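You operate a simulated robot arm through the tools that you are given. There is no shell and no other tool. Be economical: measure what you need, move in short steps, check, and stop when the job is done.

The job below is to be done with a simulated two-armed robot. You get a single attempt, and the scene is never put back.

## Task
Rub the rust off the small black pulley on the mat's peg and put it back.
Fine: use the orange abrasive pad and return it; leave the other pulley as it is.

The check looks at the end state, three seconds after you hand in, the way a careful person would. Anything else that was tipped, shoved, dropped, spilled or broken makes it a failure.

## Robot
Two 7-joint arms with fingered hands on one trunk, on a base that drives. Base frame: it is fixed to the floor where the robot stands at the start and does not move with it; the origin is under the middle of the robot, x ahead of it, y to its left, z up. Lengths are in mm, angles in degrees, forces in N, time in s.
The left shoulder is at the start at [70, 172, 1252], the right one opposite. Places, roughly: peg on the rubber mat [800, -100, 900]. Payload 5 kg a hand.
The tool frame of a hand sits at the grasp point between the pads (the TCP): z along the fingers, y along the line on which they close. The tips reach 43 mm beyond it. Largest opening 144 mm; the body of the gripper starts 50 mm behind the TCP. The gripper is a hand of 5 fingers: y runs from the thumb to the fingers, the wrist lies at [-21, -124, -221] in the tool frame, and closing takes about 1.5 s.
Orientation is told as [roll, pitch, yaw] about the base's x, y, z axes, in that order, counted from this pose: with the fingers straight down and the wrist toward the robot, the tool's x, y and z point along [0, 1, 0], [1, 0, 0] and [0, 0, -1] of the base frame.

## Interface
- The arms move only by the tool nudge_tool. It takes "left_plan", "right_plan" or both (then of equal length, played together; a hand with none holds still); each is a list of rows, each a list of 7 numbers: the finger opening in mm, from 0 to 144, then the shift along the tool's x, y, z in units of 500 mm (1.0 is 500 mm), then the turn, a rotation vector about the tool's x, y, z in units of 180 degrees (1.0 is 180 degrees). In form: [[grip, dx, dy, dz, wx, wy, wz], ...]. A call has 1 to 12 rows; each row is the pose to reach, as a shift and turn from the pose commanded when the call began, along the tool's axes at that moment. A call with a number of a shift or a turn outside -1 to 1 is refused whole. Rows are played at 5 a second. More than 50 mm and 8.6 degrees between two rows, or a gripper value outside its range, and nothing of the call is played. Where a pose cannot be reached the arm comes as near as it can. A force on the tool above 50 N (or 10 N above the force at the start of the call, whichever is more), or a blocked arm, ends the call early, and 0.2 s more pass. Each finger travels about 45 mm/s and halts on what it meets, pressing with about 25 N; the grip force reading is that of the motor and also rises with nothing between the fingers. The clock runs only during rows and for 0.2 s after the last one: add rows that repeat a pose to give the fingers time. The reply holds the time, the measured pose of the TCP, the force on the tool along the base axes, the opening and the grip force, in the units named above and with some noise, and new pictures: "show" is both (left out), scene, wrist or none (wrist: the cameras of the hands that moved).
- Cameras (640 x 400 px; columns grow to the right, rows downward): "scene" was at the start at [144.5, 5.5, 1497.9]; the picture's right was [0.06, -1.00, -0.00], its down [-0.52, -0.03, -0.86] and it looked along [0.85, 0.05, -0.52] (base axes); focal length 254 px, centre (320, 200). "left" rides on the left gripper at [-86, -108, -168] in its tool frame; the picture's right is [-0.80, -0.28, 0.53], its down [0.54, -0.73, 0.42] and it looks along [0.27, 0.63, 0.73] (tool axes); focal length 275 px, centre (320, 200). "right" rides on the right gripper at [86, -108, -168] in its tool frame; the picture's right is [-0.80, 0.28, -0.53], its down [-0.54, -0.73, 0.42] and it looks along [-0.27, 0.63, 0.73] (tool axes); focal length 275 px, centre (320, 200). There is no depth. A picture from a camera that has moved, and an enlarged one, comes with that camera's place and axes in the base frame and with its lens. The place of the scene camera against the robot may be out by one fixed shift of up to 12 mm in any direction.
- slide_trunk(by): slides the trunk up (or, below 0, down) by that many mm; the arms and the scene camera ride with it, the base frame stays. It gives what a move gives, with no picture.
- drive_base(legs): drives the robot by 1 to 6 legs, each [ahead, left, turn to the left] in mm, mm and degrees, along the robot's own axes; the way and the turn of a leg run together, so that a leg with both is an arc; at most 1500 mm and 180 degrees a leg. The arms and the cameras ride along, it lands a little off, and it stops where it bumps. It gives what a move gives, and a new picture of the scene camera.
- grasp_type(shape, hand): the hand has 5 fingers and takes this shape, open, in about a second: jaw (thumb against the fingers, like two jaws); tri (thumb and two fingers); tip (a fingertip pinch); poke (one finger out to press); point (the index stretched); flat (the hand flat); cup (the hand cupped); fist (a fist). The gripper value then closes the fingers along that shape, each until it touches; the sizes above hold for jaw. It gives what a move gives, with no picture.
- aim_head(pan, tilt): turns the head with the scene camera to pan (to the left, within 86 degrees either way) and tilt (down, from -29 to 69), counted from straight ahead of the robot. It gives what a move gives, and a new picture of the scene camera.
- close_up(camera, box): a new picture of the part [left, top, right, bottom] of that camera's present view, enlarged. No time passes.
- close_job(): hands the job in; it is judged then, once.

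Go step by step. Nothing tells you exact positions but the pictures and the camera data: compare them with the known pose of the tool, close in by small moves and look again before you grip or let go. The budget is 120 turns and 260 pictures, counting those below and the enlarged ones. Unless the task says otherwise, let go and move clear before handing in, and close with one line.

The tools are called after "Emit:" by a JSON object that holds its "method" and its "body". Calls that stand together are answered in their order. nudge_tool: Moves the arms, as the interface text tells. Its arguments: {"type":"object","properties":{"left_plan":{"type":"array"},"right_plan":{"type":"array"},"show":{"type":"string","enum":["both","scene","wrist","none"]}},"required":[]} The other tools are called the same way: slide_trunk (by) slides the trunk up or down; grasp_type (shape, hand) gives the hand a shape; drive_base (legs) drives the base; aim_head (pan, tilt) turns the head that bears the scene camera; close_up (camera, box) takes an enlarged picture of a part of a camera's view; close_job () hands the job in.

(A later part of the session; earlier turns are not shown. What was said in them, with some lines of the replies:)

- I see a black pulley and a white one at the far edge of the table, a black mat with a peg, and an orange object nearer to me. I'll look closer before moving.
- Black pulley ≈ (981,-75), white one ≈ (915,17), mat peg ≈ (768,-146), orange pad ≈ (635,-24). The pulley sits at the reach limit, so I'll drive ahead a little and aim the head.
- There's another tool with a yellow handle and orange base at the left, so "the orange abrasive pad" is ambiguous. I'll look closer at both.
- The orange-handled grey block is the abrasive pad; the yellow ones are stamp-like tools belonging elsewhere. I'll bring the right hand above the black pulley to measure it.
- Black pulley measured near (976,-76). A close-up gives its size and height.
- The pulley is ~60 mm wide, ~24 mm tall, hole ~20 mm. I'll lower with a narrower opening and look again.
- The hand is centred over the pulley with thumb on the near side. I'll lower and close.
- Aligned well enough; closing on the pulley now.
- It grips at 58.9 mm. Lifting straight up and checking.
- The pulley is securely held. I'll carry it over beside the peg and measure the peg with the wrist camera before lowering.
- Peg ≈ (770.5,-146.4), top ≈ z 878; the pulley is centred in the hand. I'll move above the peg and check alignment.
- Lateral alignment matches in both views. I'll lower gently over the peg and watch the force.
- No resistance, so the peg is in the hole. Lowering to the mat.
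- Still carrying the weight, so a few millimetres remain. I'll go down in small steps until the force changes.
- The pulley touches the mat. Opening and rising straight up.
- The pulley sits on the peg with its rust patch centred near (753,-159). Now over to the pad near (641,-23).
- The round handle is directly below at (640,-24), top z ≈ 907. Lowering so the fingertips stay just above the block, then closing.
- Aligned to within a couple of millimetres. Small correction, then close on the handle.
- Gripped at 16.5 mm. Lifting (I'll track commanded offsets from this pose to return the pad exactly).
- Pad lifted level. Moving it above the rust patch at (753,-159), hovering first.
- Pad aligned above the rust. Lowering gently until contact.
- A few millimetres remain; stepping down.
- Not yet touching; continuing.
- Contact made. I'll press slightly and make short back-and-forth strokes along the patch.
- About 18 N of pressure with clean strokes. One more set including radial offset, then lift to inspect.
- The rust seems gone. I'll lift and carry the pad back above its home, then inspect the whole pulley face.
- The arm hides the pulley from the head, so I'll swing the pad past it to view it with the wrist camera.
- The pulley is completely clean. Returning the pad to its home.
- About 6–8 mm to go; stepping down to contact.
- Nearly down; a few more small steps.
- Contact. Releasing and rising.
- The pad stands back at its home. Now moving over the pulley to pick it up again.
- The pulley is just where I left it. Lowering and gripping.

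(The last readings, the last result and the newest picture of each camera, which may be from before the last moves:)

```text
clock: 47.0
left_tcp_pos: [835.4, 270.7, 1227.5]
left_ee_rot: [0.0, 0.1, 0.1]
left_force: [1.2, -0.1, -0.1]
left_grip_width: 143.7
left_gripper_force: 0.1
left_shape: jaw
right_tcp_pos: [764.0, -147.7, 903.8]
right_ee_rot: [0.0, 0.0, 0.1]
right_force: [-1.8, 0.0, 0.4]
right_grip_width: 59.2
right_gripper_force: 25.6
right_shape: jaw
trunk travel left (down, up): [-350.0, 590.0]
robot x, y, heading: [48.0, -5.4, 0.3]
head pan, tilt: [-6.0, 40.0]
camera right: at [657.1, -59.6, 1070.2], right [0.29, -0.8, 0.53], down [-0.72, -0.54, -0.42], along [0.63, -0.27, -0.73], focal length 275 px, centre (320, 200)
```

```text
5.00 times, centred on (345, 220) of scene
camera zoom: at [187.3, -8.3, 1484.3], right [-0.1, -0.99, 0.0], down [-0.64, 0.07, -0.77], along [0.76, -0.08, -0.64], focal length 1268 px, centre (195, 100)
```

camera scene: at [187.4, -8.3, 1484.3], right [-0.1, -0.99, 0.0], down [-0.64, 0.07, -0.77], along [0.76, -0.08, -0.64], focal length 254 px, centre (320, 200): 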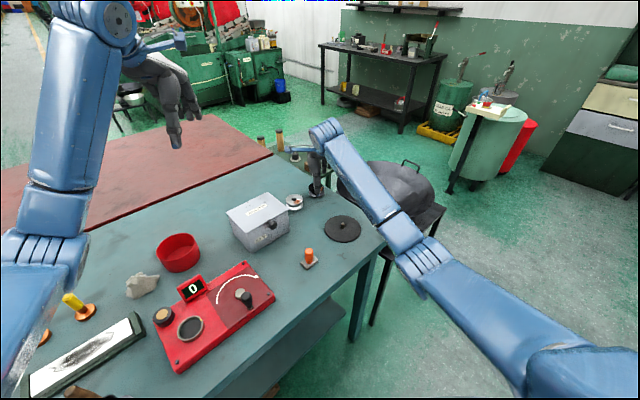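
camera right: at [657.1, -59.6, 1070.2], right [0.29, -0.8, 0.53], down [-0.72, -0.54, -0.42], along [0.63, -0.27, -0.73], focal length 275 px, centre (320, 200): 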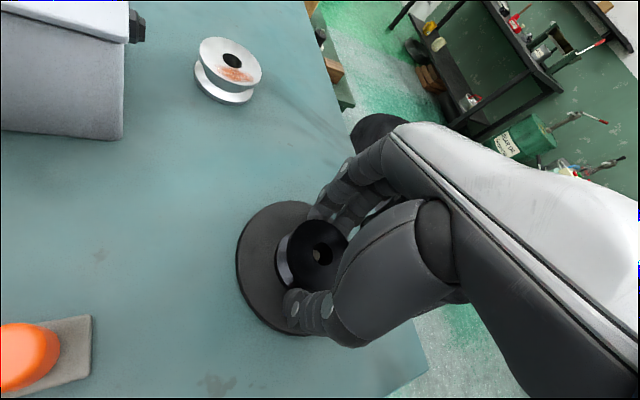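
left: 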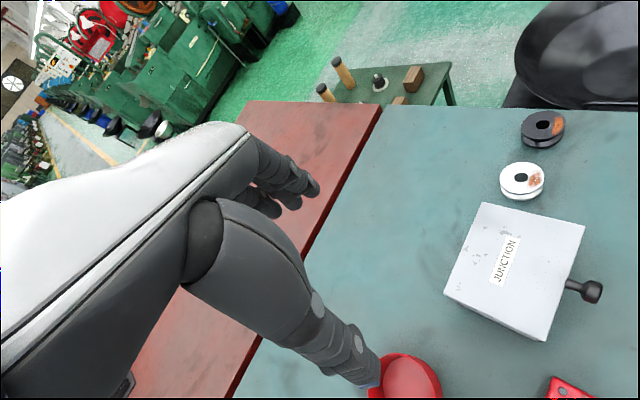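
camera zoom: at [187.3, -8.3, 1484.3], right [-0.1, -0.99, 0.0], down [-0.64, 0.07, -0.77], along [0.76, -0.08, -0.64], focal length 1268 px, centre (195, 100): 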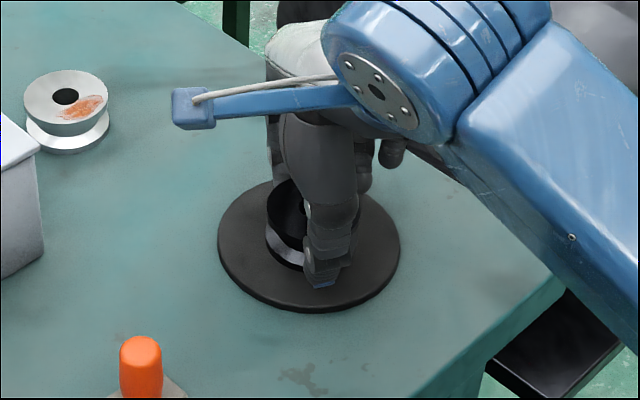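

Gripped at 59 mm. Lifting off the peg and carrying it back over its original spot.

Emit:
{"method": "nudge_tool", "body": {"right_plan": [[40, 0, 0, -0.03, 0, 0, 0], [40, 0, 0, -0.09, 0, 0, 0], [40, 0, 0, -0.16, 0, 0, 0], [40, 0, 0, -0.2, 0, 0, 0], [40, 0, 0, -0.2, 0, 0, 0]], "show": "wrist"}}

Emit:
{"method": "nudge_tool", "body": {"right_plan": [[40, 0.02, 0.05, 0, 0, 0, 0], [40, 0.045, 0.135, 0, 0, 0, 0], [40, 0.07, 0.22, 0, 0, 0, 0], [40, 0.1, 0.305, 0, 0, 0, 0], [40, 0.13, 0.385, 0, 0, 0, 0], [40, 0.142, 0.425, 0, 0, 0, 0], [40, 0.142, 0.425, 0, 0, 0, 0]], "show": "wrist"}}

Emit:
{"method": "close_up", "body": {"camera": "scene", "box": [270, 120, 390, 250]}}

```text
clock: 48.2
left_tcp_pos: [836.6, 269.4, 1228.0]
left_ee_rot: [0.0, 0.1, 0.1]
left_force: [-0.4, -0.3, 0.3]
left_grip_width: 143.7
left_gripper_force: 0.0
left_shape: jaw
right_tcp_pos: [765.6, -145.7, 1007.6]
right_ee_rot: [0.0, 0.0, 0.1]
right_force: [0.8, -0.7, -3.5]
right_grip_width: 58.6
right_gripper_force: 25.1
right_shape: jaw
trunk travel left (down, up): [-350.0, 590.0]
robot x, y, heading: [48.6, 1.8, 0.1]
head pan, tilt: [-6.0, 40.0]
camera right: at [658.5, -59.2, 1173.7], right [0.29, -0.8, 0.53], down [-0.73, -0.54, -0.42], along [0.63, -0.27, -0.73], focal length 275 px, centre (320, 200)
```

right: 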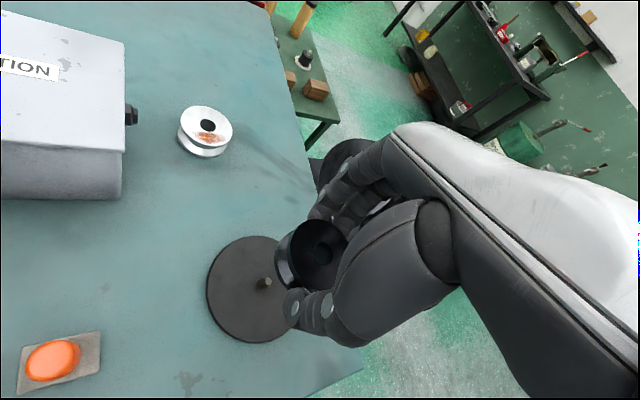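

```text
clock: 49.8
left_tcp_pos: [835.5, 269.3, 1227.9]
left_ee_rot: [0.1, 0.0, 0.0]
left_force: [0.0, -0.6, 0.0]
left_grip_width: 143.7
left_gripper_force: 0.2
left_shape: jaw
right_tcp_pos: [979.5, -74.1, 1001.7]
right_ee_rot: [0.0, 0.0, 0.1]
right_force: [-0.2, -1.0, -4.6]
right_grip_width: 58.6
right_gripper_force: 25.1
right_shape: jaw
trunk travel left (down, up): [-350.0, 590.0]
robot x, y, heading: [46.6, 1.1, 0.1]
head pan, tilt: [-6.0, 40.0]
camera right: at [872.6, 13.0, 1168.0], right [0.29, -0.8, 0.53], down [-0.72, -0.54, -0.42], along [0.63, -0.27, -0.73], focal length 275 px, centre (320, 200)
```

right: 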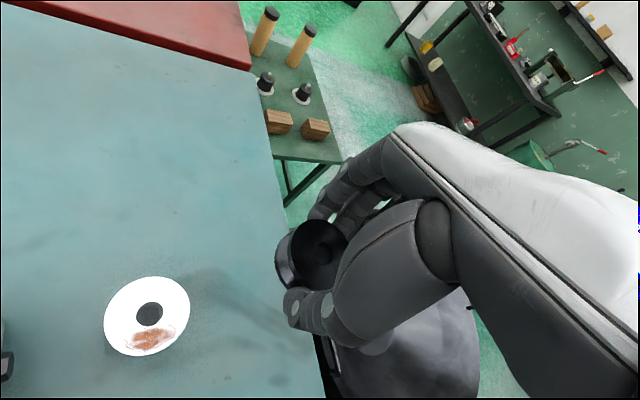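

```text
3.08 times, centred on (330, 185) of scene
camera zoom: at [187.7, -8.6, 1484.2], right [-0.1, -0.99, 0.0], down [-0.64, 0.07, -0.77], along [0.76, -0.08, -0.64], focal length 780 px, centre (289, 246)
```

zoom: 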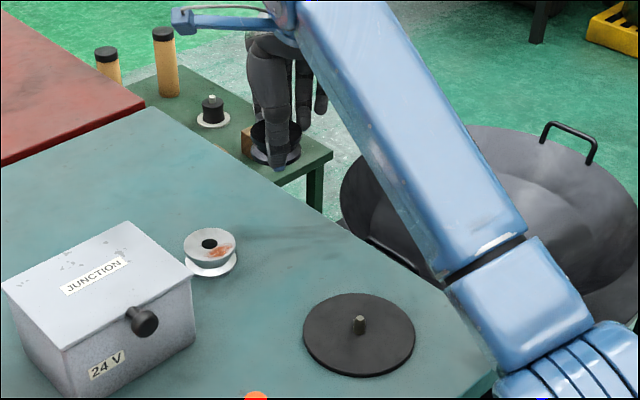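

Back above the original spot. Lowering, then stepping to contact.

Emit:
{"method": "nudge_tool", "body": {"right_plan": [[40, 0, 0, 0.08, 0, 0, 0], [40, 0, 0, 0.15, 0, 0, 0], [40, 0, 0, 0.19, 0, 0, 0], [40, 0, 0, 0.2, 0, 0, 0], [40, 0, 0, 0.2, 0, 0, 0]], "show": "none"}}

Emit:
{"method": "close_up", "body": {"camera": "scene", "box": [280, 150, 360, 220]}}

Emit:
{"method": "nudge_tool", "body": {"right_plan": [[40, 0, 0, 0.004, 0, 0, 0], [40, 0, 0, 0.004, 0, 0, 0]], "show": "none"}}

```text
clock: 51.0
left_tcp_pos: [835.5, 270.0, 1228.4]
left_ee_rot: [0.0, 0.0, 0.1]
left_force: [0.2, 0.6, 0.5]
left_grip_width: 143.7
left_gripper_force: 0.1
left_shape: jaw
right_tcp_pos: [977.1, -73.0, 901.6]
right_ee_rot: [0.0, 0.0, 0.2]
right_force: [0.8, 0.5, -3.6]
right_grip_width: 58.4
right_gripper_force: 24.7
right_shape: jaw
trunk travel left (down, up): [-350.0, 590.0]
robot x, y, heading: [46.9, -0.9, 0.0]
head pan, tilt: [-6.0, 40.0]
```

```text
5.71 times, centred on (320, 185) of scene
camera zoom: at [187.8, -8.3, 1484.2], right [-0.1, -0.99, 0.0], down [-0.64, 0.07, -0.77], along [0.76, -0.08, -0.64], focal length 1450 px, centre (320, 286)
```

zoom: 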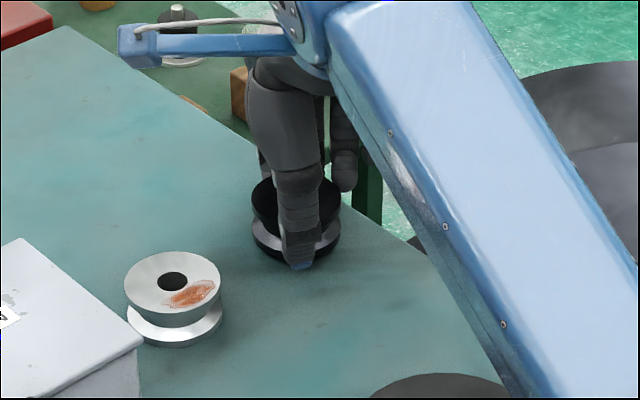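

```text
clock: 51.6
left_tcp_pos: [836.4, 269.2, 1227.2]
left_ee_rot: [0.0, 0.0, 0.1]
left_force: [0.7, -0.3, 1.0]
left_grip_width: 144.1
left_gripper_force: 0.0
left_shape: jaw
right_tcp_pos: [978.9, -72.2, 900.7]
right_ee_rot: [0.0, 0.0, 0.1]
right_force: [-0.2, 0.0, -3.2]
right_grip_width: 58.2
right_gripper_force: 24.7
right_shape: jaw
trunk travel left (down, up): [-350.0, 590.0]
robot x, y, heading: [51.5, 2.2, -0.1]
head pan, tilt: [-6.0, 40.0]
```

Position matches the original within a couple of millimetres. Continuing down.

Emit:
{"method": "nudge_tool", "body": {"right_plan": [[40, -0.004, 0, 0.004, 0, 0, 0], [40, -0.004, 0, 0.004, 0, 0, 0]], "show": "none"}}

Emit:
{"method": "nudge_tool", "body": {"right_plan": [[40, 0, 0, 0.003, 0, 0, 0], [40, 0, 0, 0.003, 0, 0, 0]], "show": "none"}}

```text
clock: 52.2
left_tcp_pos: [837.7, 270.5, 1227.7]
left_ee_rot: [-0.1, 0.0, 0.1]
left_force: [0.3, 0.2, -0.9]
left_grip_width: 143.6
left_gripper_force: 0.0
left_shape: jaw
right_tcp_pos: [977.9, -75.1, 899.3]
right_ee_rot: [0.1, 0.0, 0.1]
right_force: [0.0, 0.9, -3.6]
right_grip_width: 58.2
right_gripper_force: 24.4
right_shape: jaw
trunk travel left (down, up): [-350.0, 590.0]
robot x, y, heading: [47.9, -0.3, 0.1]
head pan, tilt: [-6.0, 40.0]
```

```text
clock: 52.8
left_tcp_pos: [836.1, 270.0, 1227.9]
left_ee_rot: [0.0, 0.1, 0.1]
left_force: [0.7, -0.6, -0.1]
left_grip_width: 143.8
left_gripper_force: 0.1
left_shape: jaw
right_tcp_pos: [978.1, -75.7, 897.6]
right_ee_rot: [-0.1, -0.1, 0.1]
right_force: [0.7, 1.0, 0.5]
right_grip_width: 58.6
right_gripper_force: 25.2
right_shape: jaw
trunk travel left (down, up): [-350.0, 590.0]
robot x, y, heading: [47.9, -0.7, -0.0]
head pan, tilt: [-6.0, 40.0]
```

Contact with the table. Releasing and rising clear.

Emit:
{"method": "nudge_tool", "body": {"right_plan": [[65, 0, 0, 0, 0, 0, 0], [75, 0, 0, 0, 0, 0, 0], [90, 0, 0, 0, 0, 0, 0], [105, 0, 0, -0.002, 0, 0, 0], [105, 0, 0, -0.05, 0, 0, 0], [105, 0, 0, -0.13, 0, 0, 0], [105, 0, 0, -0.22, 0, 0, 0]], "show": "wrist"}}

Emit:
{"method": "nudge_tool", "body": {"right_plan": [[120, -0.05, -0.05, -0.05, 0, 0, 0], [144, -0.1, -0.1, -0.1, 0, 0, 0], [144, -0.15, -0.15, -0.15, 0, 0, 0], [144, -0.2, -0.2, -0.2, 0, 0, 0], [144, -0.25, -0.25, -0.25, 0, 0, 0], [144, -0.3, -0.3, -0.3, 0, 0, 0], [144, -0.35, -0.35, -0.35, 0, 0, 0]], "show": "scene"}}

Emit:
{"method": "close_up", "body": {"camera": "scene", "box": [230, 160, 400, 280]}}

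```text
clock: 54.4
left_tcp_pos: [835.4, 269.3, 1229.1]
left_ee_rot: [0.0, -0.1, 0.2]
left_force: [-0.3, 0.3, -1.0]
left_grip_width: 143.8
left_gripper_force: 0.1
left_shape: jaw
right_tcp_pos: [977.2, -78.3, 1005.4]
right_ee_rot: [0.0, 0.2, 0.1]
right_force: [-1.5, -0.1, -0.3]
right_grip_width: 104.8
right_gripper_force: 0.0
right_shape: jaw
trunk travel left (down, up): [-350.0, 590.0]
robot x, y, heading: [45.4, 0.1, 0.0]
head pan, tilt: [-6.0, 40.0]
camera right: at [870.7, 7.9, 1172.5], right [0.29, -0.8, 0.53], down [-0.73, -0.54, -0.42], along [0.63, -0.27, -0.73], focal length 275 px, centre (320, 200)
```

right: 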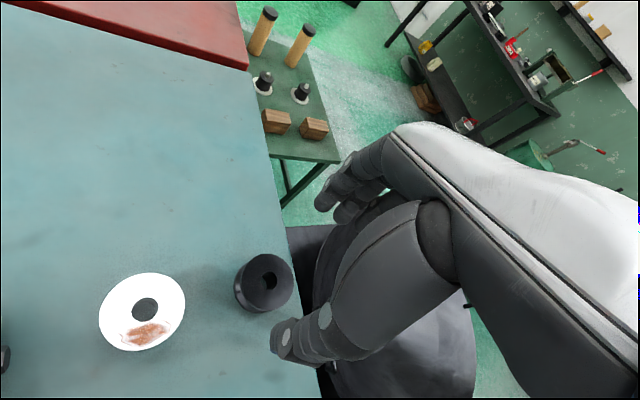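

```text
clock: 56.0
left_tcp_pos: [834.1, 268.4, 1229.2]
left_ee_rot: [0.1, -0.1, 0.2]
left_force: [-0.9, 0.5, 0.9]
left_grip_width: 143.9
left_gripper_force: 0.0
left_shape: jaw
right_tcp_pos: [799.4, -251.0, 1182.7]
right_ee_rot: [0.0, 0.0, 0.3]
right_force: [-1.3, -0.1, -1.1]
right_grip_width: 143.7
right_gripper_force: 0.1
right_shape: jaw
trunk travel left (down, up): [-350.0, 590.0]
robot x, y, heading: [50.7, -1.2, 0.2]
head pan, tilt: [-6.0, 40.0]
camera scene: at [185.1, -9.2, 1484.4], right [-0.1, -0.99, 0.0], down [-0.64, 0.07, -0.77], along [0.76, -0.08, -0.64], focal length 254 px, centre (320, 200)
```

scene: 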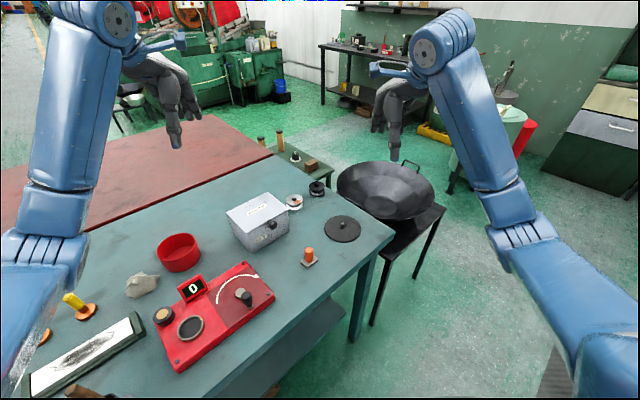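

```text
3.33 times, centred on (315, 220) of scene
camera zoom: at [185.1, -9.2, 1484.4], right [-0.1, -0.99, 0.0], down [-0.64, 0.07, -0.77], along [0.76, -0.08, -0.64], focal length 846 px, centre (337, 133)
```

zoom: 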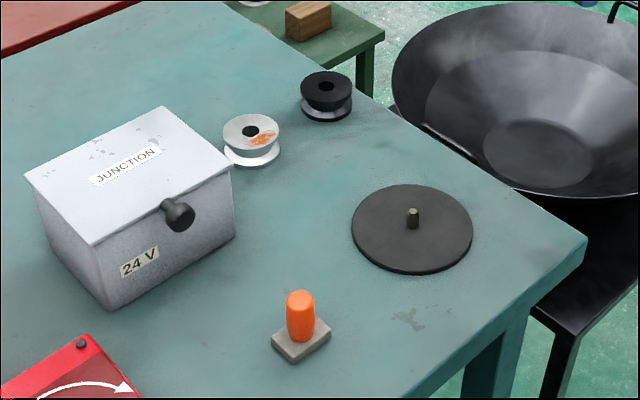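

The clean black pulley is back in its original spot to within a few mm. The pad is home, the white pulley is untouched, and the hand is clear, so I'm handing in.

Emit:
{"method": "close_job", "body": {}}

```text
The job is handed in.
```

I rubbed the rust off the black pulley on the mat's peg with the orange pad, then put both back. The pad is within about 2 mm of its home and the pulley about 6 mm from its original spot; I left the white pulley alone.
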